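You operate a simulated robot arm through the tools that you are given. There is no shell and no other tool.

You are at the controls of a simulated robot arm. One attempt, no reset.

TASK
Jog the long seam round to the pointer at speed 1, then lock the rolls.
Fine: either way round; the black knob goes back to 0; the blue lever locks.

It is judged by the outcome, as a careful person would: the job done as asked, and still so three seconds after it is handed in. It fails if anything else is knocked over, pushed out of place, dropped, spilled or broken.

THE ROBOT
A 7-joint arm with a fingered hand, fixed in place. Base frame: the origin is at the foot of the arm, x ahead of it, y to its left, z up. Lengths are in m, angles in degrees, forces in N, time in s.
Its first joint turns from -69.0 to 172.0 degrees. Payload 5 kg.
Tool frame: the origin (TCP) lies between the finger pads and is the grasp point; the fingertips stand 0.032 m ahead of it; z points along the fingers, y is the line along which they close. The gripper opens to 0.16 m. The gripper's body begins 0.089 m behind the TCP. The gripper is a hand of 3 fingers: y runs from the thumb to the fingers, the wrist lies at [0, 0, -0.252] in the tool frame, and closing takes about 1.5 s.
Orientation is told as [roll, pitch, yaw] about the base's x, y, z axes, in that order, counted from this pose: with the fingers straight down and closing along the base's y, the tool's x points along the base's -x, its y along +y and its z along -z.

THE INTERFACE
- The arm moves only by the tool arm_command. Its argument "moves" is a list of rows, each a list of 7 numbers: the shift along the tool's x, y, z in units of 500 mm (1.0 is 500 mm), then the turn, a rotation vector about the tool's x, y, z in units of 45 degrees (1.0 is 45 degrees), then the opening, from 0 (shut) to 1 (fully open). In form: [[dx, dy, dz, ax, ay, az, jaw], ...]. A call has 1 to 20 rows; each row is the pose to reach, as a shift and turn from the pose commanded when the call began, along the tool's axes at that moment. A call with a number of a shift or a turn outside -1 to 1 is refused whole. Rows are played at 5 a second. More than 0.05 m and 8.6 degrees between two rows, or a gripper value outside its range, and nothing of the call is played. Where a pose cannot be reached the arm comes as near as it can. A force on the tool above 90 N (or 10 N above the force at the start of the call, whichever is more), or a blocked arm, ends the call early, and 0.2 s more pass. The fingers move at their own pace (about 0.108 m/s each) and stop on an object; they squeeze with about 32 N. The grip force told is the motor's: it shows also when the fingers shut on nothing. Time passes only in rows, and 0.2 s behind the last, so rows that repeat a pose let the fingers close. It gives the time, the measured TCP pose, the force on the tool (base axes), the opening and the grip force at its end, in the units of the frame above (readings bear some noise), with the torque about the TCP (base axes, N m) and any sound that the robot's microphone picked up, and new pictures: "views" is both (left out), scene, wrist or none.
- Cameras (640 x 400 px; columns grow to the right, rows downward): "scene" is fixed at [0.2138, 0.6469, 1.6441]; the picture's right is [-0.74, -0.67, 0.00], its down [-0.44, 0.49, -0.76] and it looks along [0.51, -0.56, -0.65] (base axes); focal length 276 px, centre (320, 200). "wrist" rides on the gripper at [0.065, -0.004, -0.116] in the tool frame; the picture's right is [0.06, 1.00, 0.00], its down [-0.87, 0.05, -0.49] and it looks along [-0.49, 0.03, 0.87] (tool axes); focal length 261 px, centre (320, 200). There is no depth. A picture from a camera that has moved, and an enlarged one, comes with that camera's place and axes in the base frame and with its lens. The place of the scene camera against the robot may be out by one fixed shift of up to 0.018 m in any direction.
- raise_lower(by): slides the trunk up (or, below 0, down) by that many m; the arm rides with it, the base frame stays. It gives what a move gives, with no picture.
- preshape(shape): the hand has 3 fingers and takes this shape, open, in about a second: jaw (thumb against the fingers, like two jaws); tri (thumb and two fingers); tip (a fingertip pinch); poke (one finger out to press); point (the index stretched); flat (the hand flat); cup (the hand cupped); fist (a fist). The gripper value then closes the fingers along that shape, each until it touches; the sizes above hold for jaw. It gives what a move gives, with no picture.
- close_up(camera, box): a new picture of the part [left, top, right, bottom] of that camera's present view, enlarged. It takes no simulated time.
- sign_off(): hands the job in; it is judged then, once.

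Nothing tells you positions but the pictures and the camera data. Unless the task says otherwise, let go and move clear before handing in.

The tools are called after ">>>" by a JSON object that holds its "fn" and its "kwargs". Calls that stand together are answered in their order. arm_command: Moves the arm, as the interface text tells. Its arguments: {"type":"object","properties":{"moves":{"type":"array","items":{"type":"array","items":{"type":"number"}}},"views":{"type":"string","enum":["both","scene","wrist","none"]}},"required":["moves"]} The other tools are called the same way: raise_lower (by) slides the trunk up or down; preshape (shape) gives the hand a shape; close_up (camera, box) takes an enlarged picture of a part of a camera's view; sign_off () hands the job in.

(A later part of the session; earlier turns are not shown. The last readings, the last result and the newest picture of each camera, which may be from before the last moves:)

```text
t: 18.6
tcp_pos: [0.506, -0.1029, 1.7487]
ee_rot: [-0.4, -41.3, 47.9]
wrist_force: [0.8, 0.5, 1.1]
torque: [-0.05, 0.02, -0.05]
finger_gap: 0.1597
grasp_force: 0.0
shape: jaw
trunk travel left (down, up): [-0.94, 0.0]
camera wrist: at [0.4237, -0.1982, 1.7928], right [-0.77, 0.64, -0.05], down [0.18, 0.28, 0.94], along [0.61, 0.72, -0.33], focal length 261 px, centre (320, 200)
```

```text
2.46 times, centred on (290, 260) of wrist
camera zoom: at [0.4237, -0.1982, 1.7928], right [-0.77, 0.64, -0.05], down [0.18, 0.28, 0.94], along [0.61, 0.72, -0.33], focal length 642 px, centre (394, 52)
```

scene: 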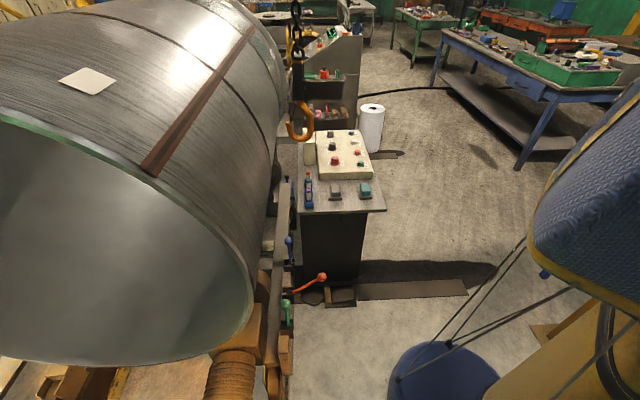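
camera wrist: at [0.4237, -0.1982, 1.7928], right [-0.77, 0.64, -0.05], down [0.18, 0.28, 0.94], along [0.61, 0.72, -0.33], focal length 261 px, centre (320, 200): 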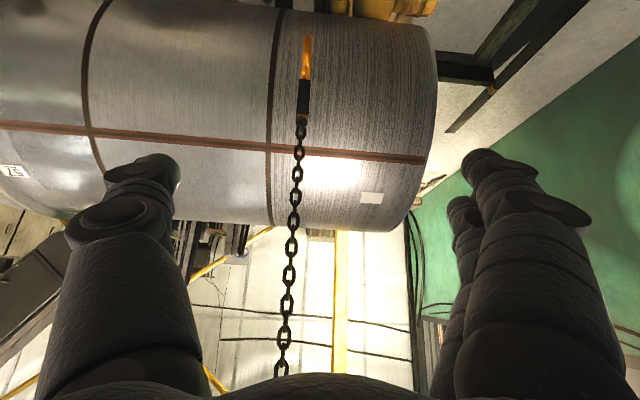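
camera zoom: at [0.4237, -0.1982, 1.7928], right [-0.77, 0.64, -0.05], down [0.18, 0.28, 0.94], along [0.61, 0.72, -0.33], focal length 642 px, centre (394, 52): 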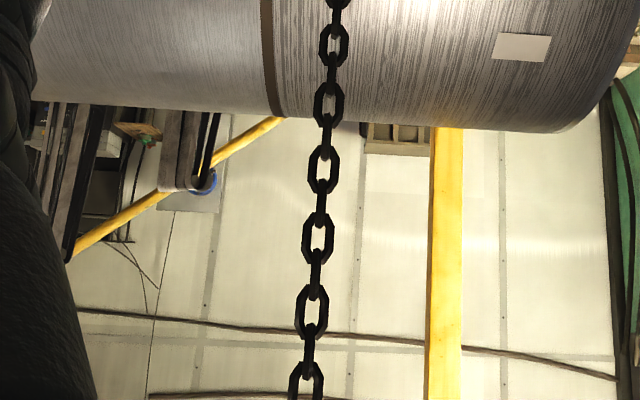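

Those are just scraps on the floor. I'll lower the trunk and look at the vessel's operator side and underside from below.

>>> {"fn": "raise_lower", "kwargs": {"by": -0.6}}

>>> {"fn": "arm_command", "kwargs": {"moves": [[0, 0, 0, 0, 0, 0, 1]]}}

```text
refused: -0.6 is not a number from -0.4 to 0.4
```

```text
t: 19.0
tcp_pos: [0.5063, -0.1053, 1.7471]
ee_rot: [-0.2, -41.2, 47.7]
wrist_force: [0.4, -0.4, 0.8]
torque: [0.02, 0.02, 0.01]
finger_gap: 0.1596
grasp_force: 0.0
shape: jaw
trunk travel left (down, up): [-0.94, 0.0]
camera wrist: at [0.4253, -0.2009, 1.792], right [-0.77, 0.64, -0.04], down [0.18, 0.28, 0.94], along [0.61, 0.72, -0.33], focal length 261 px, centre (320, 200)
```

scene: 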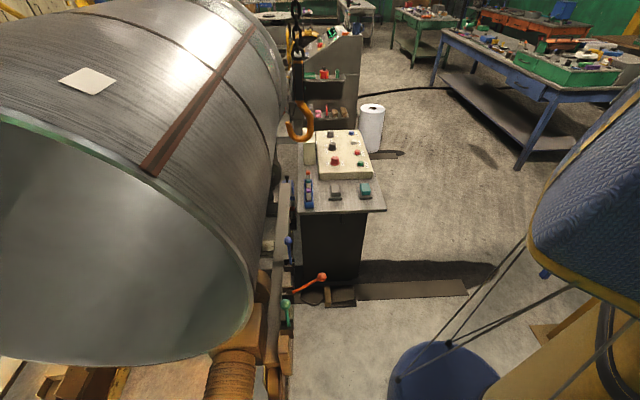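
wrist: 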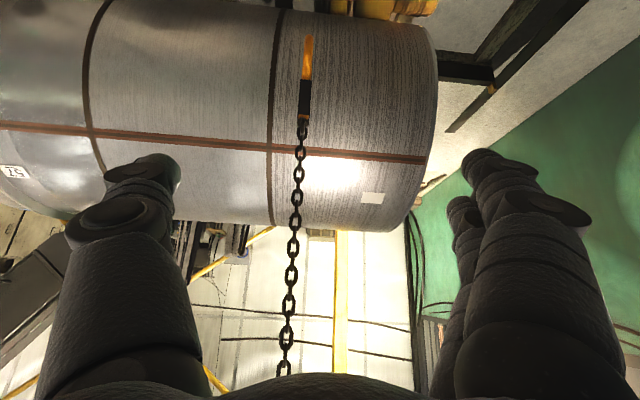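

I'll lower in two steps, since each is limited to 0.4 m.

>>> {"fn": "raise_lower", "kwargs": {"by": -0.4}}

>>> {"fn": "raise_lower", "kwargs": {"by": -0.3}}

>>> {"fn": "arm_command", "kwargs": {"moves": [[0, 0, 0, 0, 0, 0, 1]]}}

```text
t: 22.8
tcp_pos: [0.506, -0.1052, 1.3491]
ee_rot: [-0.2, -41.3, 47.7]
wrist_force: [0.3, 0.2, -0.3]
torque: [-0.03, 0.01, 0.05]
finger_gap: 0.1598
grasp_force: 0.1
shape: jaw
trunk travel left (down, up): [-0.54, 0.4]
```

```text
t: 25.8
tcp_pos: [0.5069, -0.1054, 1.047]
ee_rot: [-0.2, -41.3, 47.7]
wrist_force: [0.4, 0.1, 0.0]
torque: [-0.02, 0.01, 0.0]
finger_gap: 0.16
grasp_force: 0.0
shape: jaw
trunk travel left (down, up): [-0.24, 0.7]
```

```text
t: 26.2
tcp_pos: [0.505, -0.1041, 1.0484]
ee_rot: [-0.2, -41.4, 47.7]
wrist_force: [-1.0, 0.3, -0.6]
torque: [0.01, 0.03, 0.03]
finger_gap: 0.1601
grasp_force: 0.0
shape: jaw
trunk travel left (down, up): [-0.24, 0.7]
camera wrist: at [0.4253, -0.2005, 1.092], right [-0.77, 0.64, -0.04], down [0.18, 0.28, 0.94], along [0.61, 0.72, -0.33], focal length 261 px, centre (320, 200)
```

scene: 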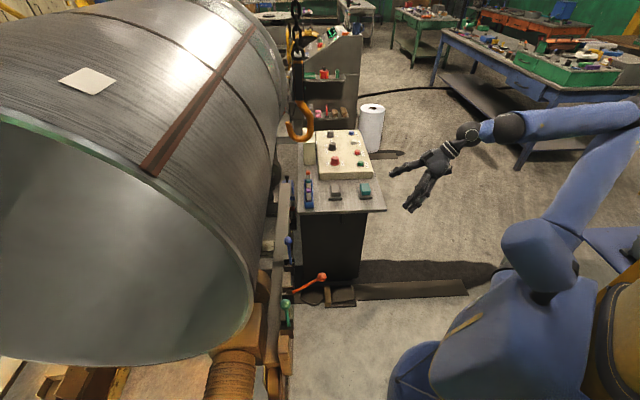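
wrist: 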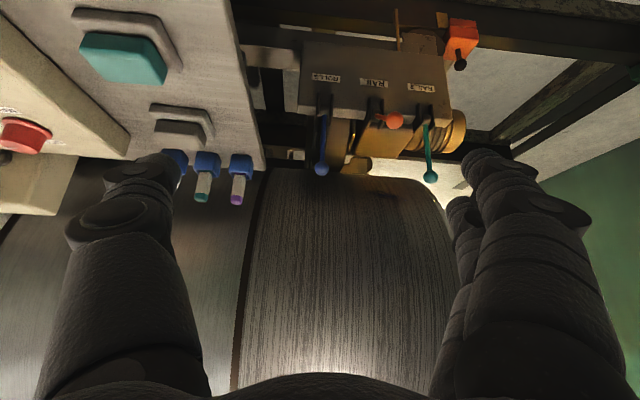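

>>> {"fn": "close_up", "kwargs": {"camera": "wrist", "box": [230, 0, 500, 190]}}

>>> {"fn": "close_up", "kwargs": {"camera": "wrist", "box": [240, 130, 380, 210]}}

>>> {"fn": "close_up", "kwargs": {"camera": "wrist", "box": [420, 100, 560, 230]}}

>>> {"fn": "close_up", "kwargs": {"camera": "wrist", "box": [0, 90, 260, 260]}}

```text
2.11 times, centred on (365, 95) of wrist
camera zoom: at [0.4253, -0.2005, 1.092], right [-0.77, 0.64, -0.04], down [0.18, 0.28, 0.94], along [0.61, 0.72, -0.33], focal length 549 px, centre (225, 421)
```

zoom: 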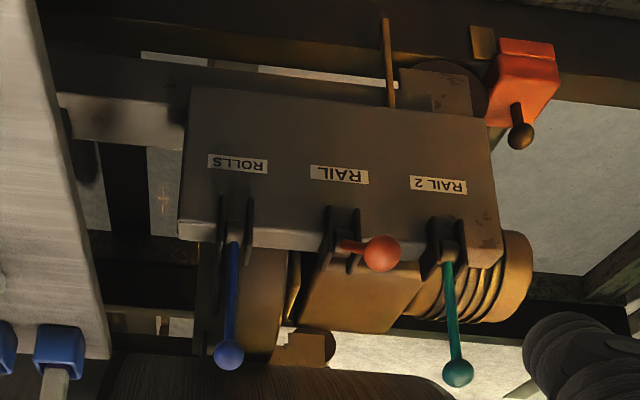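

```text
4.57 times, centred on (310, 170) of wrist
camera zoom: at [0.4253, -0.2005, 1.092], right [-0.77, 0.64, -0.04], down [0.18, 0.28, 0.94], along [0.61, 0.72, -0.33], focal length 1192 px, centre (366, 337)
```

zoom: 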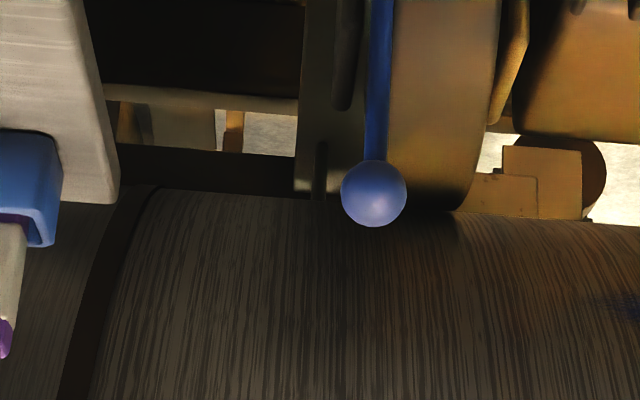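

```text
3.08 times, centred on (490, 165) of wrist
camera zoom: at [0.4253, -0.2005, 1.092], right [-0.77, 0.64, -0.04], down [0.18, 0.28, 0.94], along [0.61, 0.72, -0.33], focal length 802 px, centre (-203, 308)
```

zoom: 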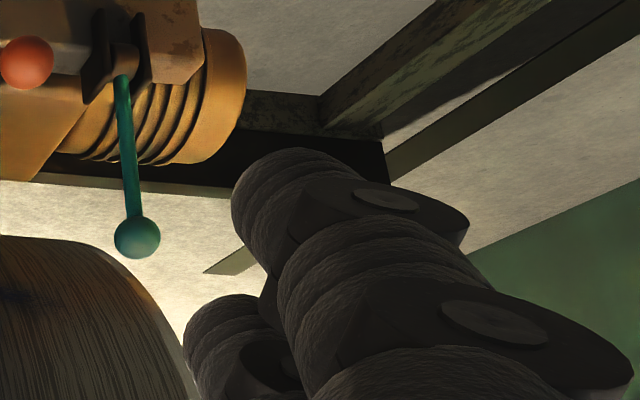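

```text
2.35 times, centred on (130, 175) of wrist
camera zoom: at [0.4253, -0.2005, 1.092], right [-0.77, 0.64, -0.04], down [0.18, 0.28, 0.94], along [0.61, 0.72, -0.33], focal length 613 px, centre (767, 259)
```

zoom: 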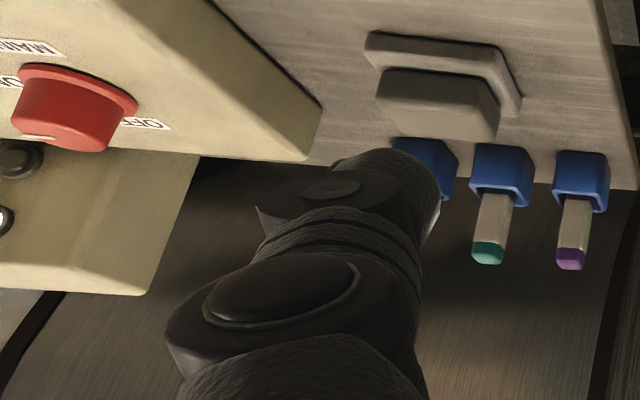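

The blue and green levers stand up while the orange one is pulled out. I'll take more zooms on the area between the console and the vessel and on the stick near the panel.

>>> {"fn": "close_up", "kwargs": {"camera": "scene", "box": [265, 165, 315, 225]}}

>>> {"fn": "close_up", "kwargs": {"camera": "wrist", "box": [360, 0, 500, 80]}}

>>> {"fn": "close_up", "kwargs": {"camera": "scene", "box": [225, 0, 305, 60]}}

>>> {"fn": "close_up", "kwargs": {"camera": "scene", "box": [180, 230, 310, 400]}}

```text
6.67 times, centred on (290, 195) of scene
camera zoom: at [0.2138, 0.6469, 1.6441], right [-0.74, -0.67, 0.0], down [-0.44, 0.49, -0.76], along [0.51, -0.56, -0.65], focal length 1837 px, centre (520, 233)
```

zoom: 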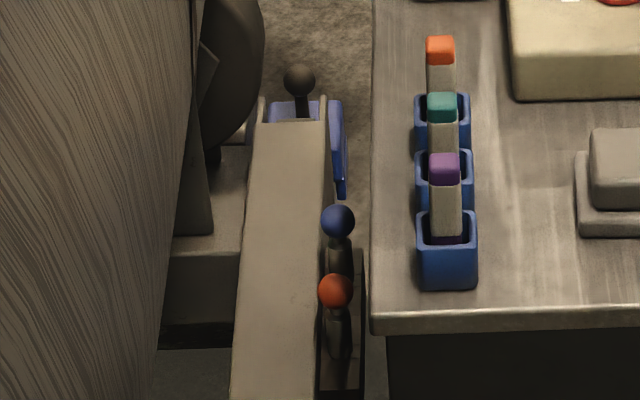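

```text
4.57 times, centred on (430, 40) of wrist
camera zoom: at [0.4253, -0.2005, 1.092], right [-0.77, 0.64, -0.04], down [0.18, 0.28, 0.94], along [0.61, 0.72, -0.33], focal length 1192 px, centre (-183, 931)
```

zoom: 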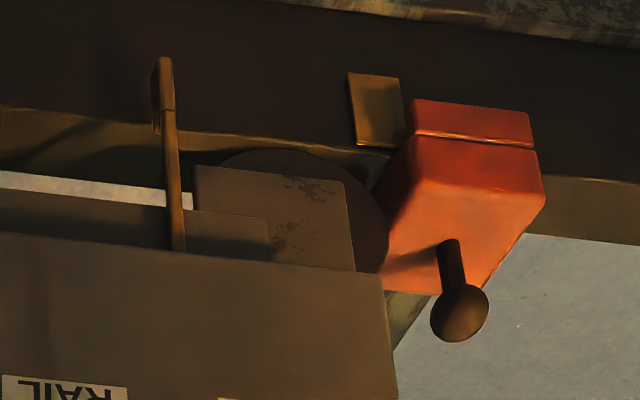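

```text
6.67 times, centred on (265, 30) of scene
camera zoom: at [0.2138, 0.6469, 1.6441], right [-0.74, -0.67, 0.0], down [-0.44, 0.49, -0.76], along [0.51, -0.56, -0.65], focal length 1837 px, centre (687, 1333)
```

zoom: 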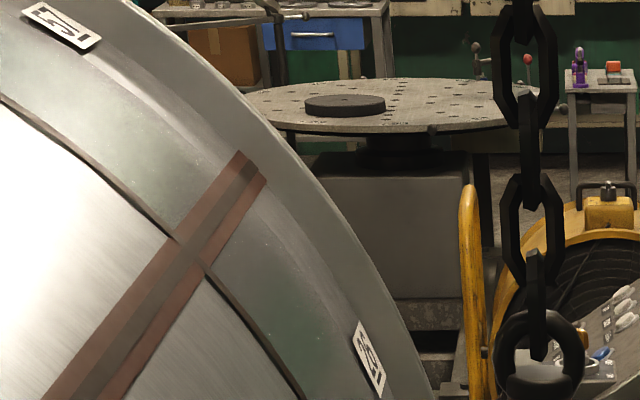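

```text
2.35 times, centred on (245, 315) of scene
camera zoom: at [0.2138, 0.6469, 1.6441], right [-0.74, -0.67, 0.0], down [-0.44, 0.49, -0.76], along [0.51, -0.56, -0.65], focal length 648 px, centre (496, -71)
```

zoom: 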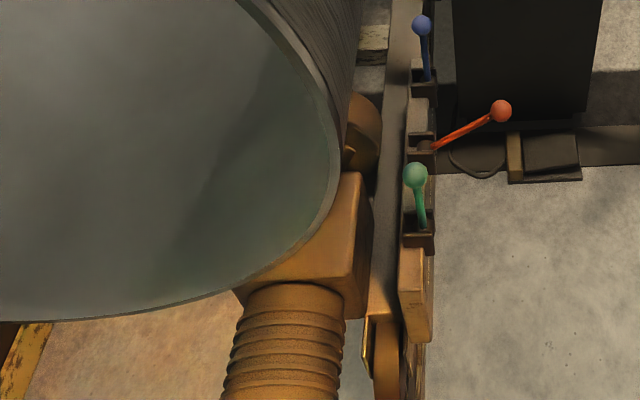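

I want a better look at the device by the far end from higher up, so I'll raise the trunk and swing right.

>>> {"fn": "raise_lower", "kwargs": {"by": 0.4}}

>>> {"fn": "arm_command", "kwargs": {"moves": [[0.018, -0.078, -0.016, 0.031, 0, 0.035, 1], [0.036, -0.156, -0.031, 0.061, 0, 0.07, 1], [0.054, -0.234, -0.047, 0.092, 0, 0.104, 1], [0.071, -0.312, -0.063, 0.122, 0, 0.139, 1], [0.089, -0.39, -0.078, 0.153, 0, 0.174, 1], [0.107, -0.468, -0.094, 0.184, 0, 0.209, 1], [0.125, -0.546, -0.11, 0.214, 0, 0.243, 1], [0.143, -0.624, -0.125, 0.245, 0, 0.278, 1], [0.161, -0.702, -0.141, 0.275, 0, 0.313, 1], [0.178, -0.78, -0.157, 0.306, 0, 0.348, 1], [0.196, -0.858, -0.172, 0.336, 0, 0.382, 1], [0.214, -0.936, -0.188, 0.367, 0, 0.417, 1]], "views": "none"}}

>>> {"fn": "raise_lower", "kwargs": {"by": 0.3}}

>>> {"fn": "arm_command", "kwargs": {"moves": [[0, 0, 0, 0, 0, 0, 1]]}}

```text
t: 30.0
tcp_pos: [0.5062, -0.1052, 1.4476]
ee_rot: [-0.2, -41.2, 47.7]
wrist_force: [0.4, -0.1, 0.3]
torque: [0.01, 0.0, 0.03]
finger_gap: 0.1598
grasp_force: 0.1
shape: jaw
trunk travel left (down, up): [-0.64, 0.3]
```

```text
t: 32.6
tcp_pos: [0.7549, -0.527, 1.4506]
ee_rot: [-0.1, -41.4, 22.7]
wrist_force: [0.4, 0.5, -0.7]
torque: [0.02, 0.01, 0.05]
finger_gap: 0.16
grasp_force: 0.0
shape: jaw
trunk travel left (down, up): [-0.64, 0.3]
```

```text
t: 35.6
tcp_pos: [0.753, -0.526, 1.7515]
ee_rot: [-0.2, -41.4, 22.6]
wrist_force: [-0.1, 0.5, -0.2]
torque: [-0.02, 0.01, 0.01]
finger_gap: 0.1598
grasp_force: 0.1
shape: jaw
trunk travel left (down, up): [-0.94, 0.0]
```

```text
t: 36.0
tcp_pos: [0.7529, -0.5261, 1.7517]
ee_rot: [-0.3, -41.4, 22.8]
wrist_force: [-0.2, 0.6, 0.3]
torque: [0.03, -0.01, 0.03]
finger_gap: 0.1599
grasp_force: 0.1
shape: jaw
trunk travel left (down, up): [-0.94, 0.0]
camera wrist: at [0.6403, -0.5779, 1.7952], right [-0.43, 0.9, -0.04], down [0.28, 0.18, 0.94], along [0.86, 0.39, -0.33], focal length 261 px, centre (320, 200)
```

scene: 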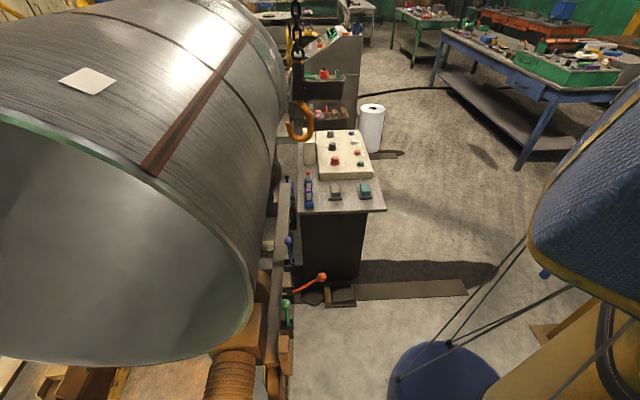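
wrist: 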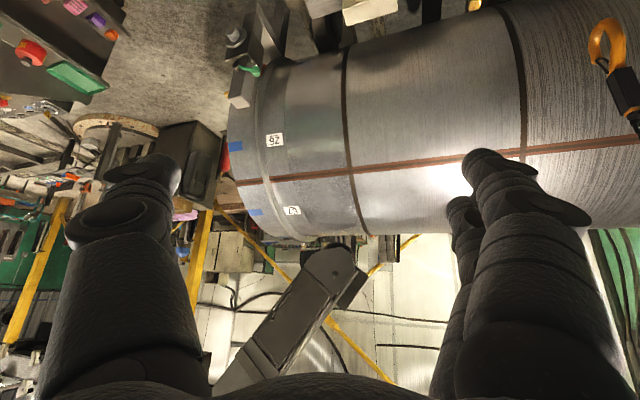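

>>> {"fn": "close_up", "kwargs": {"camera": "wrist", "box": [210, 0, 350, 120]}}

>>> {"fn": "close_up", "kwargs": {"camera": "wrist", "box": [190, 110, 430, 290]}}

>>> {"fn": "close_up", "kwargs": {"camera": "wrist", "box": [200, 160, 280, 220]}}

```text
3.33 times, centred on (280, 60) of wrist
camera zoom: at [0.6403, -0.5779, 1.7952], right [-0.43, 0.9, -0.04], down [0.28, 0.18, 0.94], along [0.86, 0.39, -0.33], focal length 869 px, centre (453, 667)
```

zoom: 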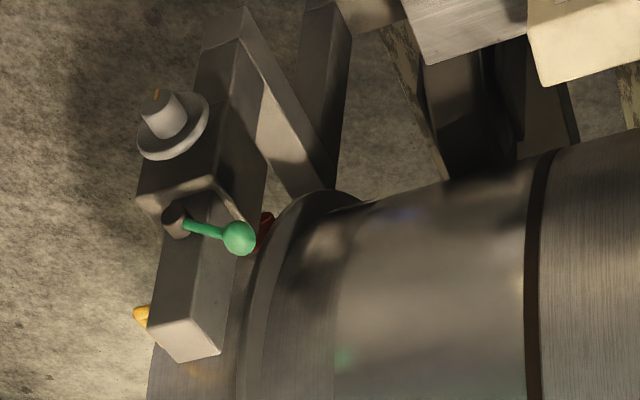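

```text
2.22 times, centred on (310, 200) of wrist
camera zoom: at [0.6403, -0.5779, 1.7952], right [-0.43, 0.9, -0.04], down [0.28, 0.18, 0.94], along [0.86, 0.39, -0.33], focal length 579 px, centre (342, 200)
```

zoom: 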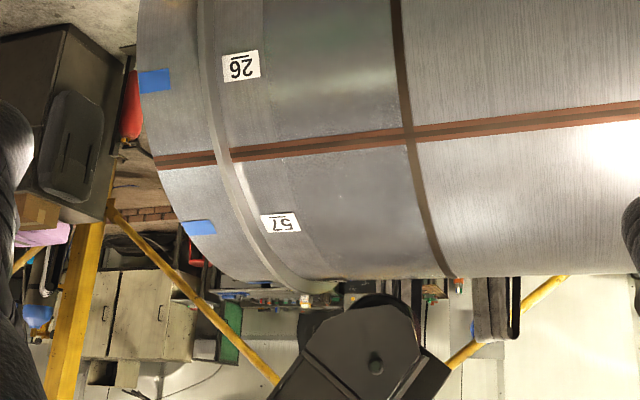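

```text
6.67 times, centred on (240, 190) of wrist
camera zoom: at [0.6403, -0.5779, 1.7952], right [-0.43, 0.9, -0.04], down [0.28, 0.18, 0.94], along [0.86, 0.39, -0.33], focal length 1738 px, centre (853, 267)
```

zoom: 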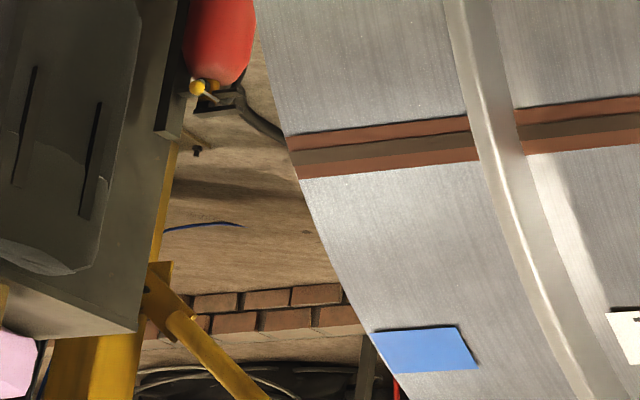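

The post at the far end carries a yellow tip near (1.56, -0.585, 1.08), roughly at the vessel's axis height. That is probably the pointer, so I'll go lower and further right to confirm.

>>> {"fn": "raise_lower", "kwargs": {"by": -0.4}}

>>> {"fn": "arm_command", "kwargs": {"moves": [[0.013, -0.074, -0.011, 0, 0, 0, 1], [0.026, -0.148, -0.023, 0, 0, 0, 1], [0.039, -0.222, -0.034, 0, 0, 0, 1], [0.052, -0.296, -0.046, 0, 0, 0, 1], [0.065, -0.37, -0.057, 0, 0, 0, 1], [0.078, -0.444, -0.068, 0, 0, 0, 1], [0.091, -0.518, -0.08, 0, 0, 0, 1], [0.104, -0.592, -0.091, 0, 0, 0, 1], [0.104, -0.592, -0.091, 0, 0, 0, 1]]}}

```text
t: 39.9
tcp_pos: [0.7539, -0.5258, 1.3511]
ee_rot: [-0.2, -41.3, 22.7]
wrist_force: [-0.4, 1.0, -0.4]
torque: [-0.03, -0.01, 0.02]
finger_gap: 0.1597
grasp_force: 0.1
shape: jaw
trunk travel left (down, up): [-0.54, 0.4]
```

```text
t: 41.9
tcp_pos: [0.8013, -0.826, 1.3511]
ee_rot: [-0.3, -41.4, 22.7]
wrist_force: [0.3, 0.2, 0.5]
torque: [-0.01, -0.02, -0.02]
finger_gap: 0.16
grasp_force: 0.0
shape: jaw
trunk travel left (down, up): [-0.54, 0.4]
camera wrist: at [0.6889, -0.8784, 1.3956], right [-0.43, 0.9, -0.05], down [0.28, 0.18, 0.94], along [0.86, 0.39, -0.33], focal length 261 px, centre (320, 200)
```

scene: 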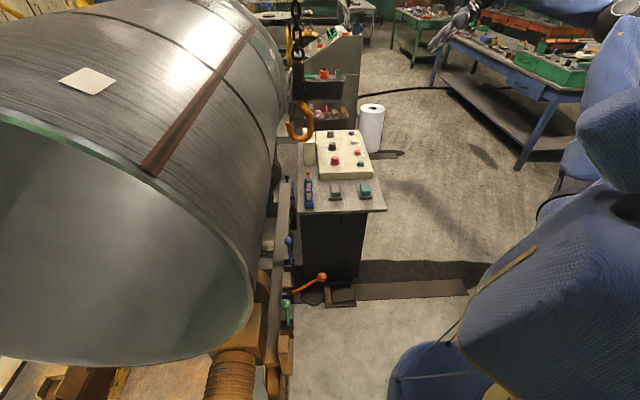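
wrist: 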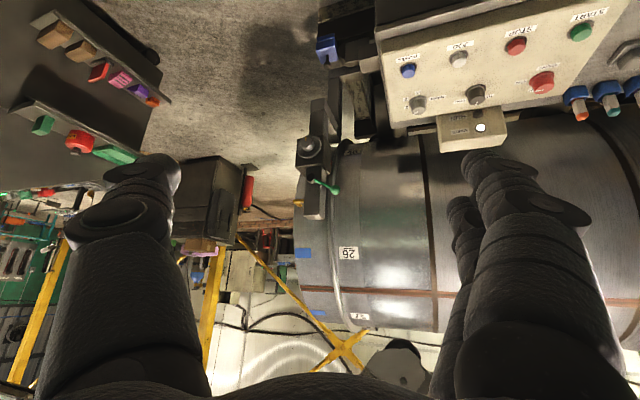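

>>> {"fn": "close_up", "kwargs": {"camera": "wrist", "box": [280, 100, 400, 220]}}

>>> {"fn": "close_up", "kwargs": {"camera": "wrist", "box": [280, 170, 340, 220]}}

>>> {"fn": "close_up", "kwargs": {"camera": "wrist", "box": [370, 20, 630, 160]}}

```text
3.33 times, centred on (340, 160) of wrist
camera zoom: at [0.6889, -0.8784, 1.3956], right [-0.43, 0.9, -0.05], down [0.28, 0.18, 0.94], along [0.86, 0.39, -0.33], focal length 869 px, centre (253, 333)
```

zoom: 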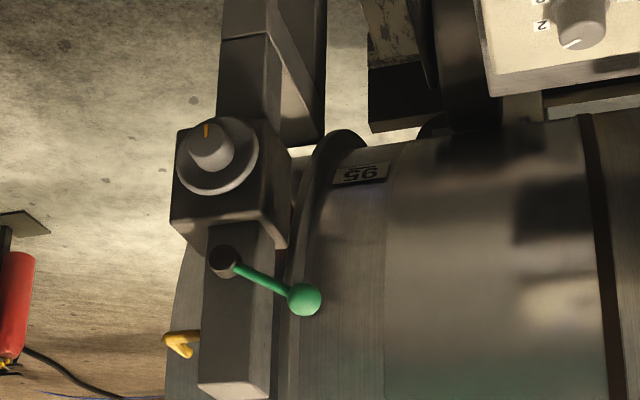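

```text
8.00 times, centred on (310, 195) of wrist
camera zoom: at [0.6889, -0.8784, 1.3956], right [-0.43, 0.9, -0.05], down [0.28, 0.18, 0.94], along [0.86, 0.39, -0.33], focal length 2085 px, centre (400, 240)
```

zoom: 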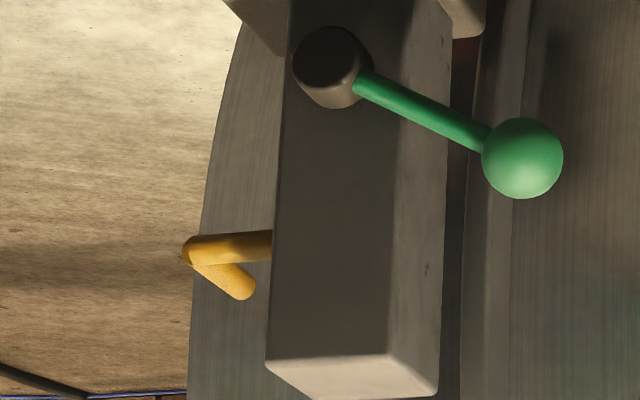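

```text
2.46 times, centred on (500, 90) of wrist
camera zoom: at [0.6889, -0.8784, 1.3956], right [-0.43, 0.9, -0.05], down [0.28, 0.18, 0.94], along [0.86, 0.39, -0.33], focal length 642 px, centre (-123, 471)
```

zoom: 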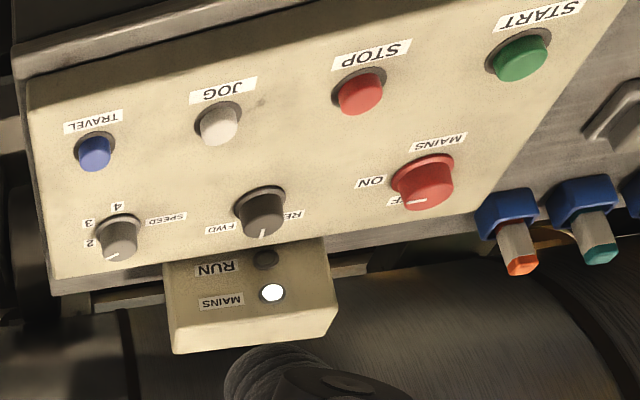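

The yellow bent tip on the post is the pointer, at about axis height on the operator's side, and the seam sits about 40° above it. Next I'll go to the speed knob near (1.10, -0.42, 0.93), swinging over the console.

>>> {"fn": "arm_command", "kwargs": {"moves": [[-0.034, 0.058, 0.052, 0.055, 0, 0.0625, 1], [-0.068, 0.116, 0.105, 0.11, 0, 0.125, 1], [-0.102, 0.174, 0.157, 0.165, 0, 0.1875, 1], [-0.137, 0.232, 0.209, 0.22, 0, 0.25, 1], [-0.171, 0.29, 0.262, 0.275, 0, 0.3125, 1], [-0.205, 0.348, 0.314, 0.33, 0, 0.375, 1], [-0.239, 0.406, 0.366, 0.386, 0, 0.4375, 1], [-0.273, 0.464, 0.419, 0.441, 0, 0.5, 1], [-0.307, 0.522, 0.471, 0.496, 0, 0.5625, 1], [-0.342, 0.58, 0.523, 0.551, 0, 0.625, 1], [-0.376, 0.638, 0.576, 0.606, 0, 0.6875, 1], [-0.41, 0.696, 0.628, 0.661, 0, 0.75, 1], [-0.41, 0.696, 0.628, 0.661, 0, 0.75, 1]]}}

```text
t: 44.7
tcp_pos: [1.0015, -0.3667, 1.2506]
ee_rot: [-0.2, -41.6, -22.5]
wrist_force: [-0.4, -0.2, -0.1]
torque: [0.01, 0.0, 0.03]
finger_gap: 0.1598
grasp_force: 0.1
shape: jaw
trunk travel left (down, up): [-0.54, 0.4]
camera wrist: at [0.8849, -0.3235, 1.2941], right [0.34, 0.94, -0.04], down [0.32, -0.07, 0.94], along [0.88, -0.33, -0.33], focal length 261 px, centre (320, 200)
```

scene: 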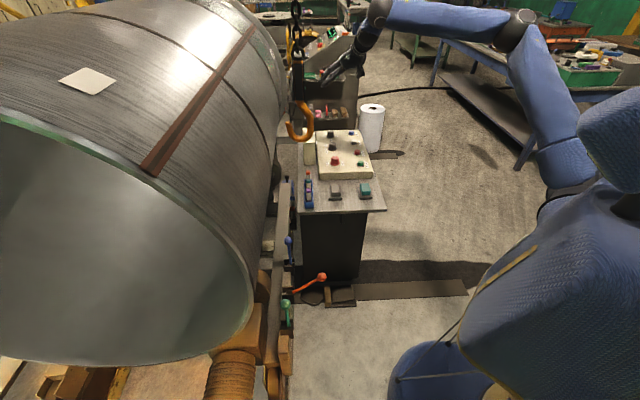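
wrist: 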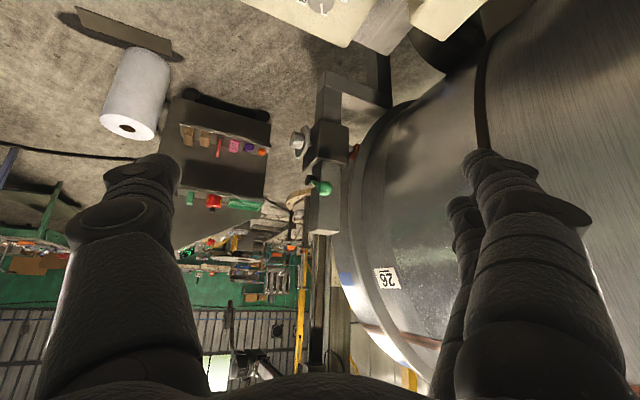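

The arm reaches well here. I'll turn the hand to yaw -45, then reduce the tilt and descend toward a pre-grasp point above the speed knob.

>>> {"fn": "arm_command", "kwargs": {"moves": [[0.001, 0.007, 0.026, 0.066, 0, 0.075, 1], [0.002, 0.014, 0.052, 0.132, 0, 0.15, 1], [0.002, 0.02, 0.078, 0.198, 0, 0.225, 1], [0.003, 0.027, 0.104, 0.264, 0, 0.3, 1], [0.004, 0.034, 0.13, 0.33, 0, 0.375, 1]], "views": "none"}}

>>> {"fn": "arm_command", "kwargs": {"moves": [[0, 0, 0, 0, 0.13, 0, 1], [0, 0, 0, 0, 0.26, 0, 1], [0, 0, 0, 0, 0.26, 0, 1]], "views": "wrist"}}

>>> {"fn": "close_up", "kwargs": {"camera": "wrist", "box": [180, 0, 480, 190]}}

```text
t: 45.9
tcp_pos: [1.0069, -0.4245, 1.1737]
ee_rot: [2.5, -41.9, -45.0]
wrist_force: [0.2, 0.1, 0.6]
torque: [-0.02, 0.0, 0.0]
finger_gap: 0.1598
grasp_force: 0.1
shape: jaw
out of reach, approached as far as the arm can: row 2, 3, 4, 5
trunk travel left (down, up): [-0.54, 0.4]
```

```text
t: 46.7
tcp_pos: [0.9799, -0.4417, 1.158]
ee_rot: [0.9, -30.1, -44.9]
wrist_force: [-0.7, 0.6, 0.0]
torque: [-0.01, -0.04, 0.01]
finger_gap: 0.1596
grasp_force: 0.0
shape: jaw
out of reach, approached as far as the arm can: row 1, 2, 3
trunk travel left (down, up): [-0.54, 0.4]
camera wrist: at [0.8957, -0.3665, 1.2263], right [0.66, 0.75, -0.02], down [0.39, -0.32, 0.86], along [0.64, -0.57, -0.51], focal length 261 px, centre (320, 200)
```

wrist: 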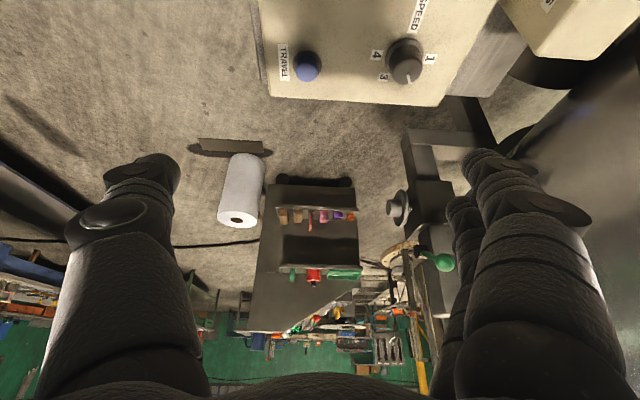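

```text
2.11 times, centred on (330, 95) of wrist
camera zoom: at [0.8957, -0.3665, 1.2263], right [0.66, 0.75, -0.02], down [0.39, -0.32, 0.86], along [0.64, -0.57, -0.51], focal length 549 px, centre (299, 421)
```

zoom: 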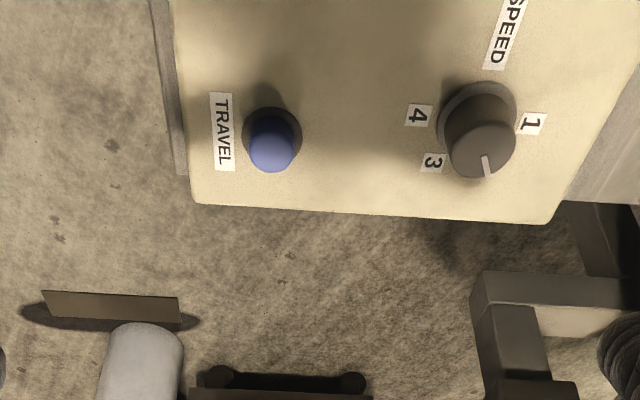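

The knob and its labels are clear now. I'll zoom in tight to read the indicator exactly.

>>> {"fn": "close_up", "kwargs": {"camera": "wrist", "box": [365, 25, 445, 95]}}

```text
5.71 times, centred on (405, 60) of wrist
camera zoom: at [0.8957, -0.3665, 1.2263], right [0.66, 0.75, -0.02], down [0.39, -0.32, 0.86], along [0.64, -0.57, -0.51], focal length 1489 px, centre (-166, 1000)
```

zoom: 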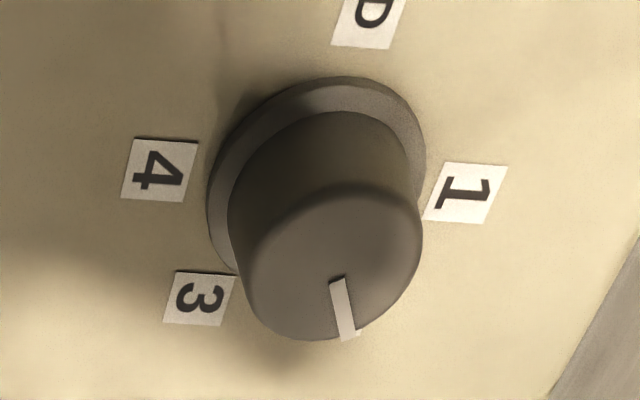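

The indicator is at 2; label 1 lies 60° further anticlockwise, and the knob axis is at about (1.105, -0.4165) with its top at z 0.93. Yaw -45 is out of reach, so I'll go back to about yaw -20 and start the turn from there.

>>> {"fn": "arm_command", "kwargs": {"moves": [[0, 0, 0, -0.07, 0, -0.12, 1], [0, 0, 0, -0.139, 0, -0.24, 1], [0, 0, 0, -0.208, 0, -0.36, 1], [0, 0, 0, -0.278, 0, -0.481, 1], [0, 0, 0, -0.278, 0, -0.481, 1]], "views": "wrist"}}

```text
t: 47.9
tcp_pos: [0.9807, -0.4425, 1.1569]
ee_rot: [0.0, -29.8, -19.9]
wrist_force: [0.1, -0.4, -0.4]
torque: [0.02, 0.0, -0.02]
finger_gap: 0.1599
grasp_force: 0.0
shape: jaw
trunk travel left (down, up): [-0.54, 0.4]
camera wrist: at [0.8727, -0.4086, 1.2258], right [0.29, 0.96, -0.03], down [0.5, -0.12, 0.86], along [0.82, -0.26, -0.51], focal length 261 px, centre (320, 200)
```

wrist: 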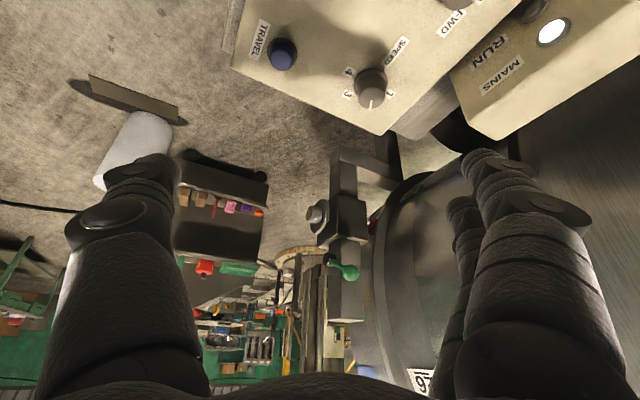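

The commanded pose follows the reachable one, good. I'll move to 0.12 m back from the knob along the finger direction with the fingers half closed, keeping clear of the lamp box.

>>> {"fn": "arm_command", "kwargs": {"moves": [[0.012, 0.034, 0.06, 0, 0, 0, 0.44], [0.024, 0.067, 0.12, 0, 0, 0, 0.44], [0.035, 0.1, 0.18, 0, 0, 0, 0.44], [0.047, 0.134, 0.239, 0, 0, 0, 0.44], [0.047, 0.134, 0.239, 0, 0, 0, 0.44]]}}

>>> {"fn": "close_up", "kwargs": {"camera": "wrist", "box": [240, 60, 440, 220]}}

```text
t: 49.1
tcp_pos: [1.0382, -0.3937, 1.0416]
ee_rot: [-0.1, -29.9, -20.0]
wrist_force: [-0.5, 0.1, 0.2]
torque: [0.0, 0.01, -0.04]
finger_gap: 0.0709
grasp_force: 0.0
shape: jaw
trunk travel left (down, up): [-0.54, 0.4]
camera wrist: at [0.9309, -0.3584, 1.1093], right [0.29, 0.96, -0.03], down [0.5, -0.12, 0.86], along [0.82, -0.26, -0.51], focal length 261 px, centre (320, 200)
```

scene: 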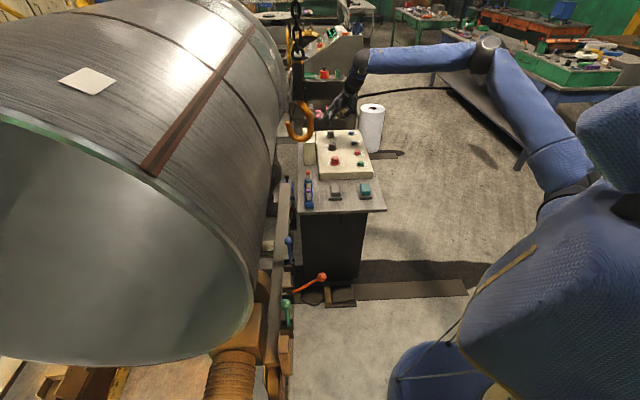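
wrist: 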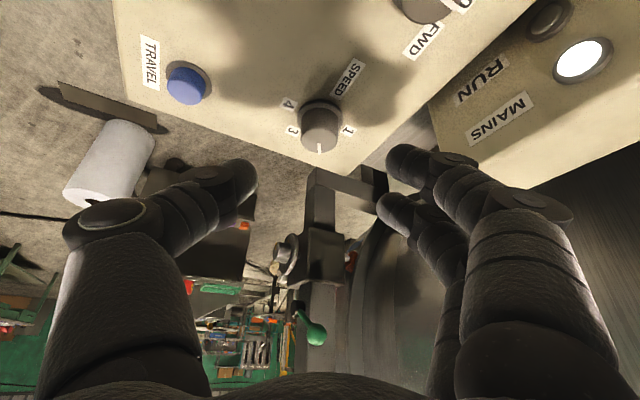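

```text
2.50 times, centred on (340, 140) of wrist
camera zoom: at [0.9309, -0.3584, 1.1093], right [0.29, 0.96, -0.03], down [0.5, -0.12, 0.86], along [0.82, -0.26, -0.51], focal length 652 px, centre (270, 350)
```

zoom: 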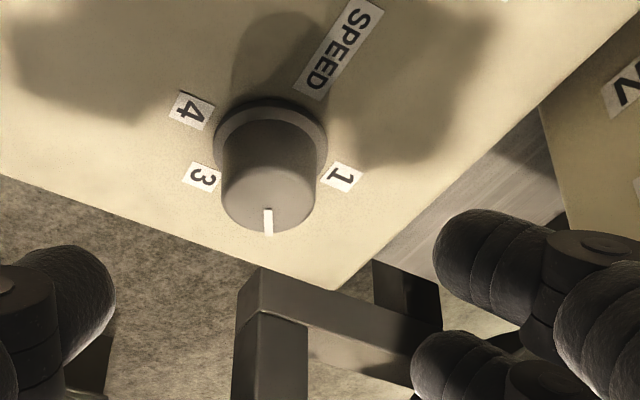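

The estimate agrees well, with the knob top at (1.107, -0.417, 0.93). I'm advancing along the finger axis to straddle the knob.

>>> {"fn": "arm_command", "kwargs": {"moves": [[-0.001, 0.001, 0.05, 0, 0, 0, 0.44], [-0.003, 0.001, 0.1, 0, 0, 0, 0.44], [-0.004, 0.002, 0.15, 0, 0, 0, 0.44], [-0.005, 0.002, 0.19, 0, 0, 0, 0.44], [-0.006, 0.003, 0.22, 0, 0, 0, 0.44], [-0.007, 0.003, 0.243, 0, 0, 0, 0.44], [-0.007, 0.003, 0.243, 0, 0, 0, 0.44]]}}

>>> {"fn": "close_up", "kwargs": {"camera": "wrist", "box": [220, 80, 420, 240]}}

>>> {"fn": "close_up", "kwargs": {"camera": "scene", "box": [300, 80, 400, 170]}}

```text
t: 50.7
tcp_pos: [1.078, -0.4217, 0.9446]
ee_rot: [0.1, -29.9, -20.0]
wrist_force: [-0.1, 0.0, 2.5]
torque: [0.1, -0.06, 0.03]
finger_gap: 0.0713
grasp_force: 0.1
shape: jaw
out of reach, approached as far as the arm can: row 4, 5, 6, 7
trunk travel left (down, up): [-0.54, 0.4]
camera wrist: at [0.97, -0.3883, 1.0123], right [0.29, 0.96, -0.03], down [0.5, -0.12, 0.86], along [0.82, -0.26, -0.51], focal length 261 px, centre (320, 200)
```

scene: 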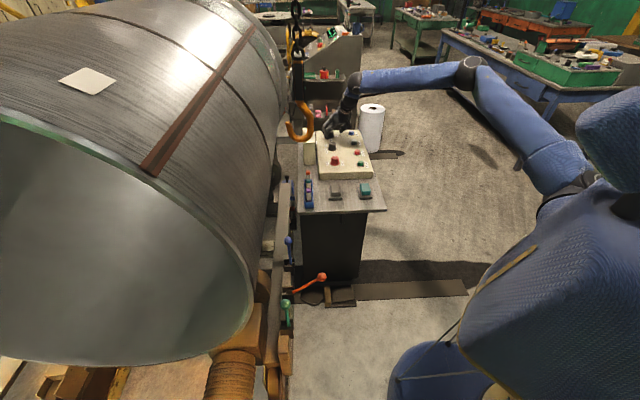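
wrist: 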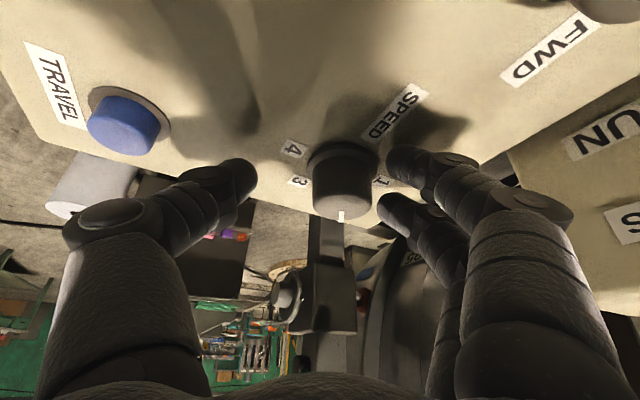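

```text
2.50 times, centred on (320, 160) of wrist
camera zoom: at [0.97, -0.3883, 1.0123], right [0.29, 0.96, -0.03], down [0.5, -0.12, 0.86], along [0.82, -0.26, -0.51], focal length 652 px, centre (320, 300)
```

zoom: 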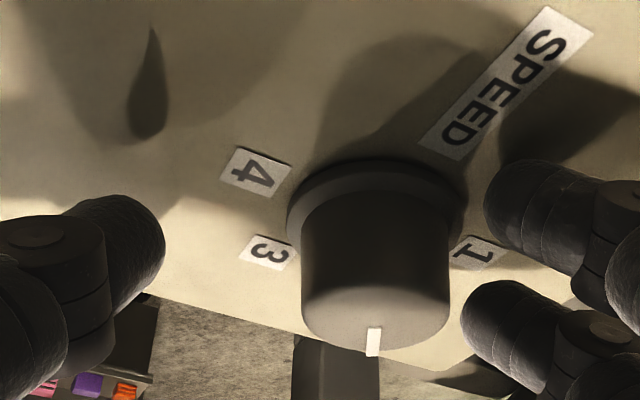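

```text
4.44 times, centred on (350, 125) of scene
camera zoom: at [0.2138, 0.6469, 1.6441], right [-0.74, -0.67, 0.0], down [-0.44, 0.49, -0.76], along [0.51, -0.56, -0.65], focal length 1224 px, centre (187, 533)
```

zoom: 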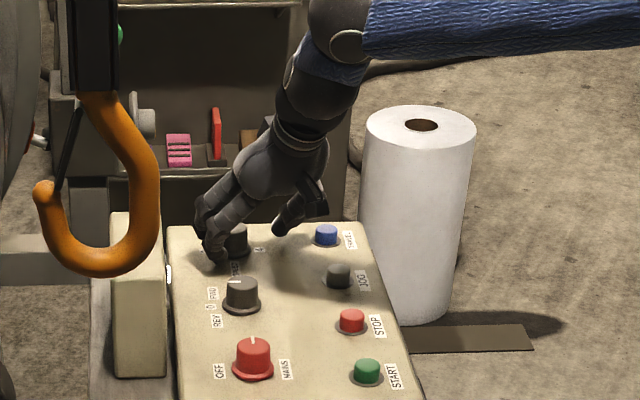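

The arm stops about 2 cm short in this orientation. I'll back off, turn to yaw +20 and try the approach from there.

>>> {"fn": "arm_command", "kwargs": {"moves": [[0, 0, -0.08, 0, 0, 0, 0.44], [0, 0, -0.16, 0, 0, 0, 0.44], [0, 0, -0.2, -0.088, 0, -0.154, 0.44], [0, 0, -0.2, -0.177, 0, -0.308, 0.44], [0, 0, -0.2, -0.266, 0, -0.462, 0.44], [0, 0, -0.2, -0.355, 0, -0.616, 0.44], [0, 0, -0.2, -0.444, 0, -0.77, 0.44], [0, 0, -0.2, -0.444, 0, -0.77, 0.44]], "views": "wrist"}}

```text
t: 52.5
tcp_pos: [1.032, -0.4047, 1.0311]
ee_rot: [0.2, -29.8, 20.1]
wrist_force: [-0.6, 0.0, 0.0]
torque: [0.0, -0.02, 0.01]
finger_gap: 0.0707
grasp_force: 0.1
shape: jaw
trunk travel left (down, up): [-0.54, 0.4]
camera wrist: at [0.9268, -0.4491, 1.0989], right [-0.39, 0.92, -0.03], down [0.46, 0.22, 0.86], along [0.8, 0.33, -0.51], focal length 261 px, centre (320, 200)
```

wrist: 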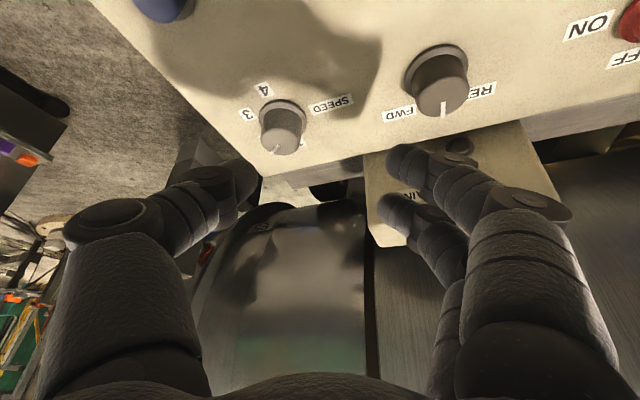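

Now I'll approach the knob at yaw +20.

>>> {"fn": "arm_command", "kwargs": {"moves": [[-0.003, -0.037, 0.049, 0, 0, 0, 0.44], [-0.006, -0.074, 0.098, 0, 0, 0, 0.44], [-0.006, -0.074, 0.14, 0, 0, 0, 0.44], [-0.006, -0.074, 0.18, 0, 0, 0, 0.44], [-0.006, -0.074, 0.218, 0, 0, 0, 0.44], [-0.006, -0.074, 0.218, 0, 0, 0, 0.44]], "views": "wrist"}}

>>> {"fn": "close_up", "kwargs": {"camera": "wrist", "box": [220, 80, 420, 240]}}

```text
t: 53.9
tcp_pos: [1.0963, -0.4196, 0.9433]
ee_rot: [0.1, -30.1, 20.1]
wrist_force: [1.1, 1.0, 18.9]
torque: [0.77, 0.29, -0.05]
finger_gap: 0.0705
grasp_force: 0.0
shape: jaw
trunk travel left (down, up): [-0.54, 0.4]
camera wrist: at [0.991, -0.4633, 1.0105], right [-0.39, 0.92, -0.03], down [0.46, 0.22, 0.86], along [0.8, 0.32, -0.51], focal length 261 px, centre (320, 200)
```

wrist: 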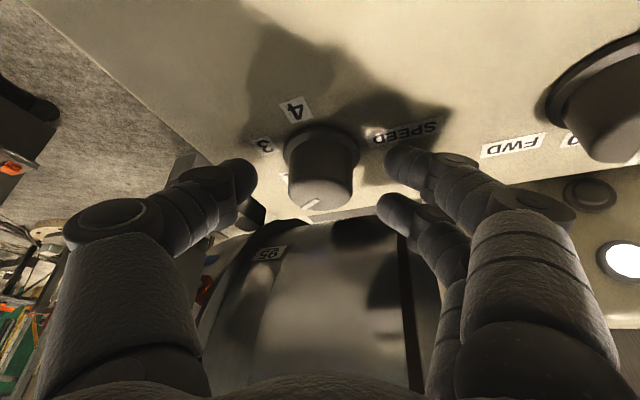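

```text
2.50 times, centred on (320, 160) of wrist
camera zoom: at [0.991, -0.4633, 1.0105], right [-0.39, 0.92, -0.03], down [0.46, 0.22, 0.86], along [0.8, 0.32, -0.51], focal length 652 px, centre (320, 300)
```

zoom: 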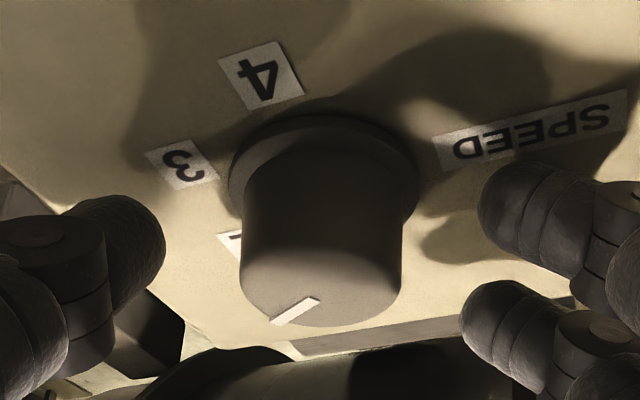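

One fingertip touches the panel (19 N), so I'll lift slightly. Before gripping I'll test in free air how far the hand can yaw at this spot.

>>> {"fn": "arm_command", "kwargs": {"moves": [[0.02, 0, -0.05, 0, 0, 0, 0.44], [0.05, 0, -0.0866, 0, 0, 0, 0.44], [0.05, 0, -0.0866, -0.07, 0, -0.125, 0.44], [0.05, 0, -0.0866, -0.14, 0, -0.25, 0.44], [0.05, 0, -0.0866, -0.22, 0, -0.38, 0.44], [0.05, 0, -0.0866, -0.3, 0, -0.52, 0.44], [0.05, 0, -0.0866, -0.37, 0, -0.64, 0.44], [0.05, 0, -0.0866, -0.444, 0, -0.77, 0.44]], "views": "wrist"}}

```text
t: 55.7
tcp_pos: [1.0572, -0.4358, 0.9628]
ee_rot: [0.3, -29.9, 60.0]
wrist_force: [-0.5, 0.3, 0.2]
torque: [0.01, 0.02, 0.04]
finger_gap: 0.0703
grasp_force: 0.1
shape: jaw
trunk travel left (down, up): [-0.54, 0.4]
camera wrist: at [1.0048, -0.537, 1.0299], right [-0.89, 0.45, -0.03], down [0.21, 0.47, 0.86], along [0.4, 0.76, -0.51], focal length 261 px, centre (320, 200)
```

wrist: 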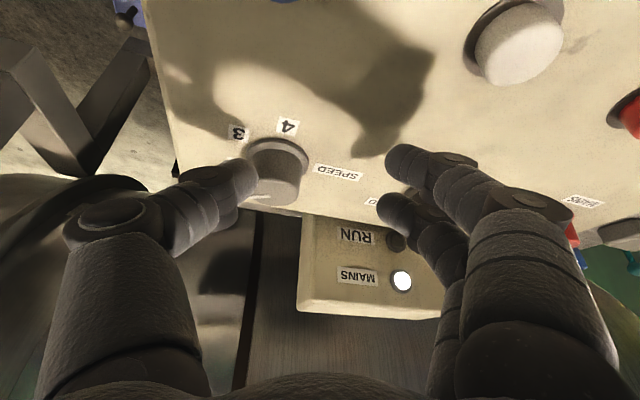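

I drifted back rather than up, but nothing touched and yaw 60 is reachable. I'll lift properly and position over the knob at yaw 60 to test the end pose.

>>> {"fn": "arm_command", "kwargs": {"moves": [[-0.025, 0, -0.043, 0, 0, 0, 0.44], [-0.05, 0, -0.087, 0, 0, 0, 0.44], [-0.08, -0.033, -0.07, 0, 0, 0, 0.44], [-0.106, -0.067, -0.054, 0, 0, 0, 0.44], [-0.106, -0.067, -0.054, 0, 0, 0, 0.44]], "views": "wrist"}}

>>> {"fn": "close_up", "kwargs": {"camera": "wrist", "box": [220, 80, 420, 240]}}

```text
t: 56.9
tcp_pos: [1.0703, -0.4259, 1.0093]
ee_rot: [0.1, -30.2, 60.1]
wrist_force: [0.0, -0.4, -0.5]
torque: [0.02, 0.0, -0.01]
finger_gap: 0.0703
grasp_force: 0.1
shape: jaw
out of reach, approached as far as the arm can: row 3, 4, 5
trunk travel left (down, up): [-0.54, 0.4]
camera wrist: at [1.0175, -0.5281, 1.0771], right [-0.89, 0.45, -0.03], down [0.21, 0.46, 0.86], along [0.41, 0.76, -0.51], focal length 261 px, centre (320, 200)
```

wrist: 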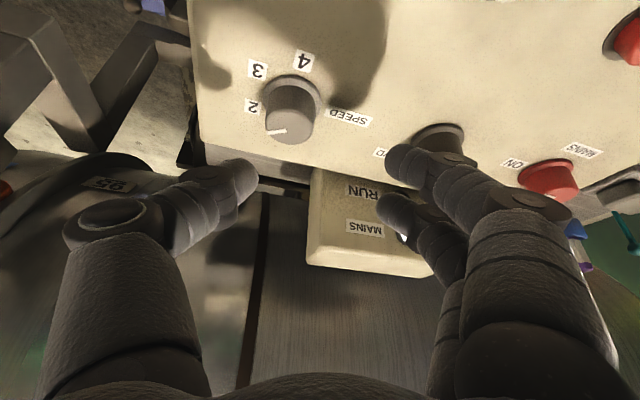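

```text
2.50 times, centred on (320, 160) of wrist
camera zoom: at [1.0175, -0.5281, 1.0771], right [-0.89, 0.45, -0.03], down [0.21, 0.46, 0.86], along [0.41, 0.76, -0.51], focal length 652 px, centre (320, 300)
```

zoom: 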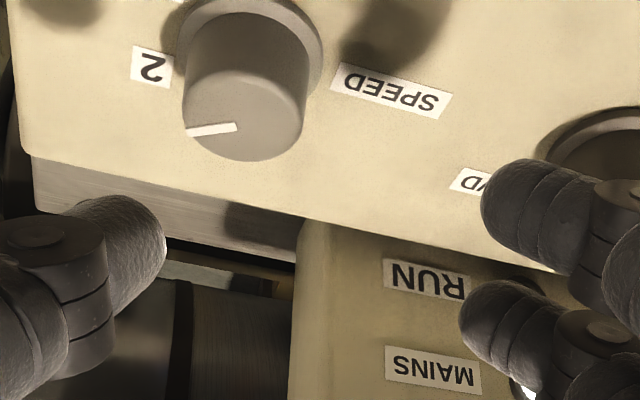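

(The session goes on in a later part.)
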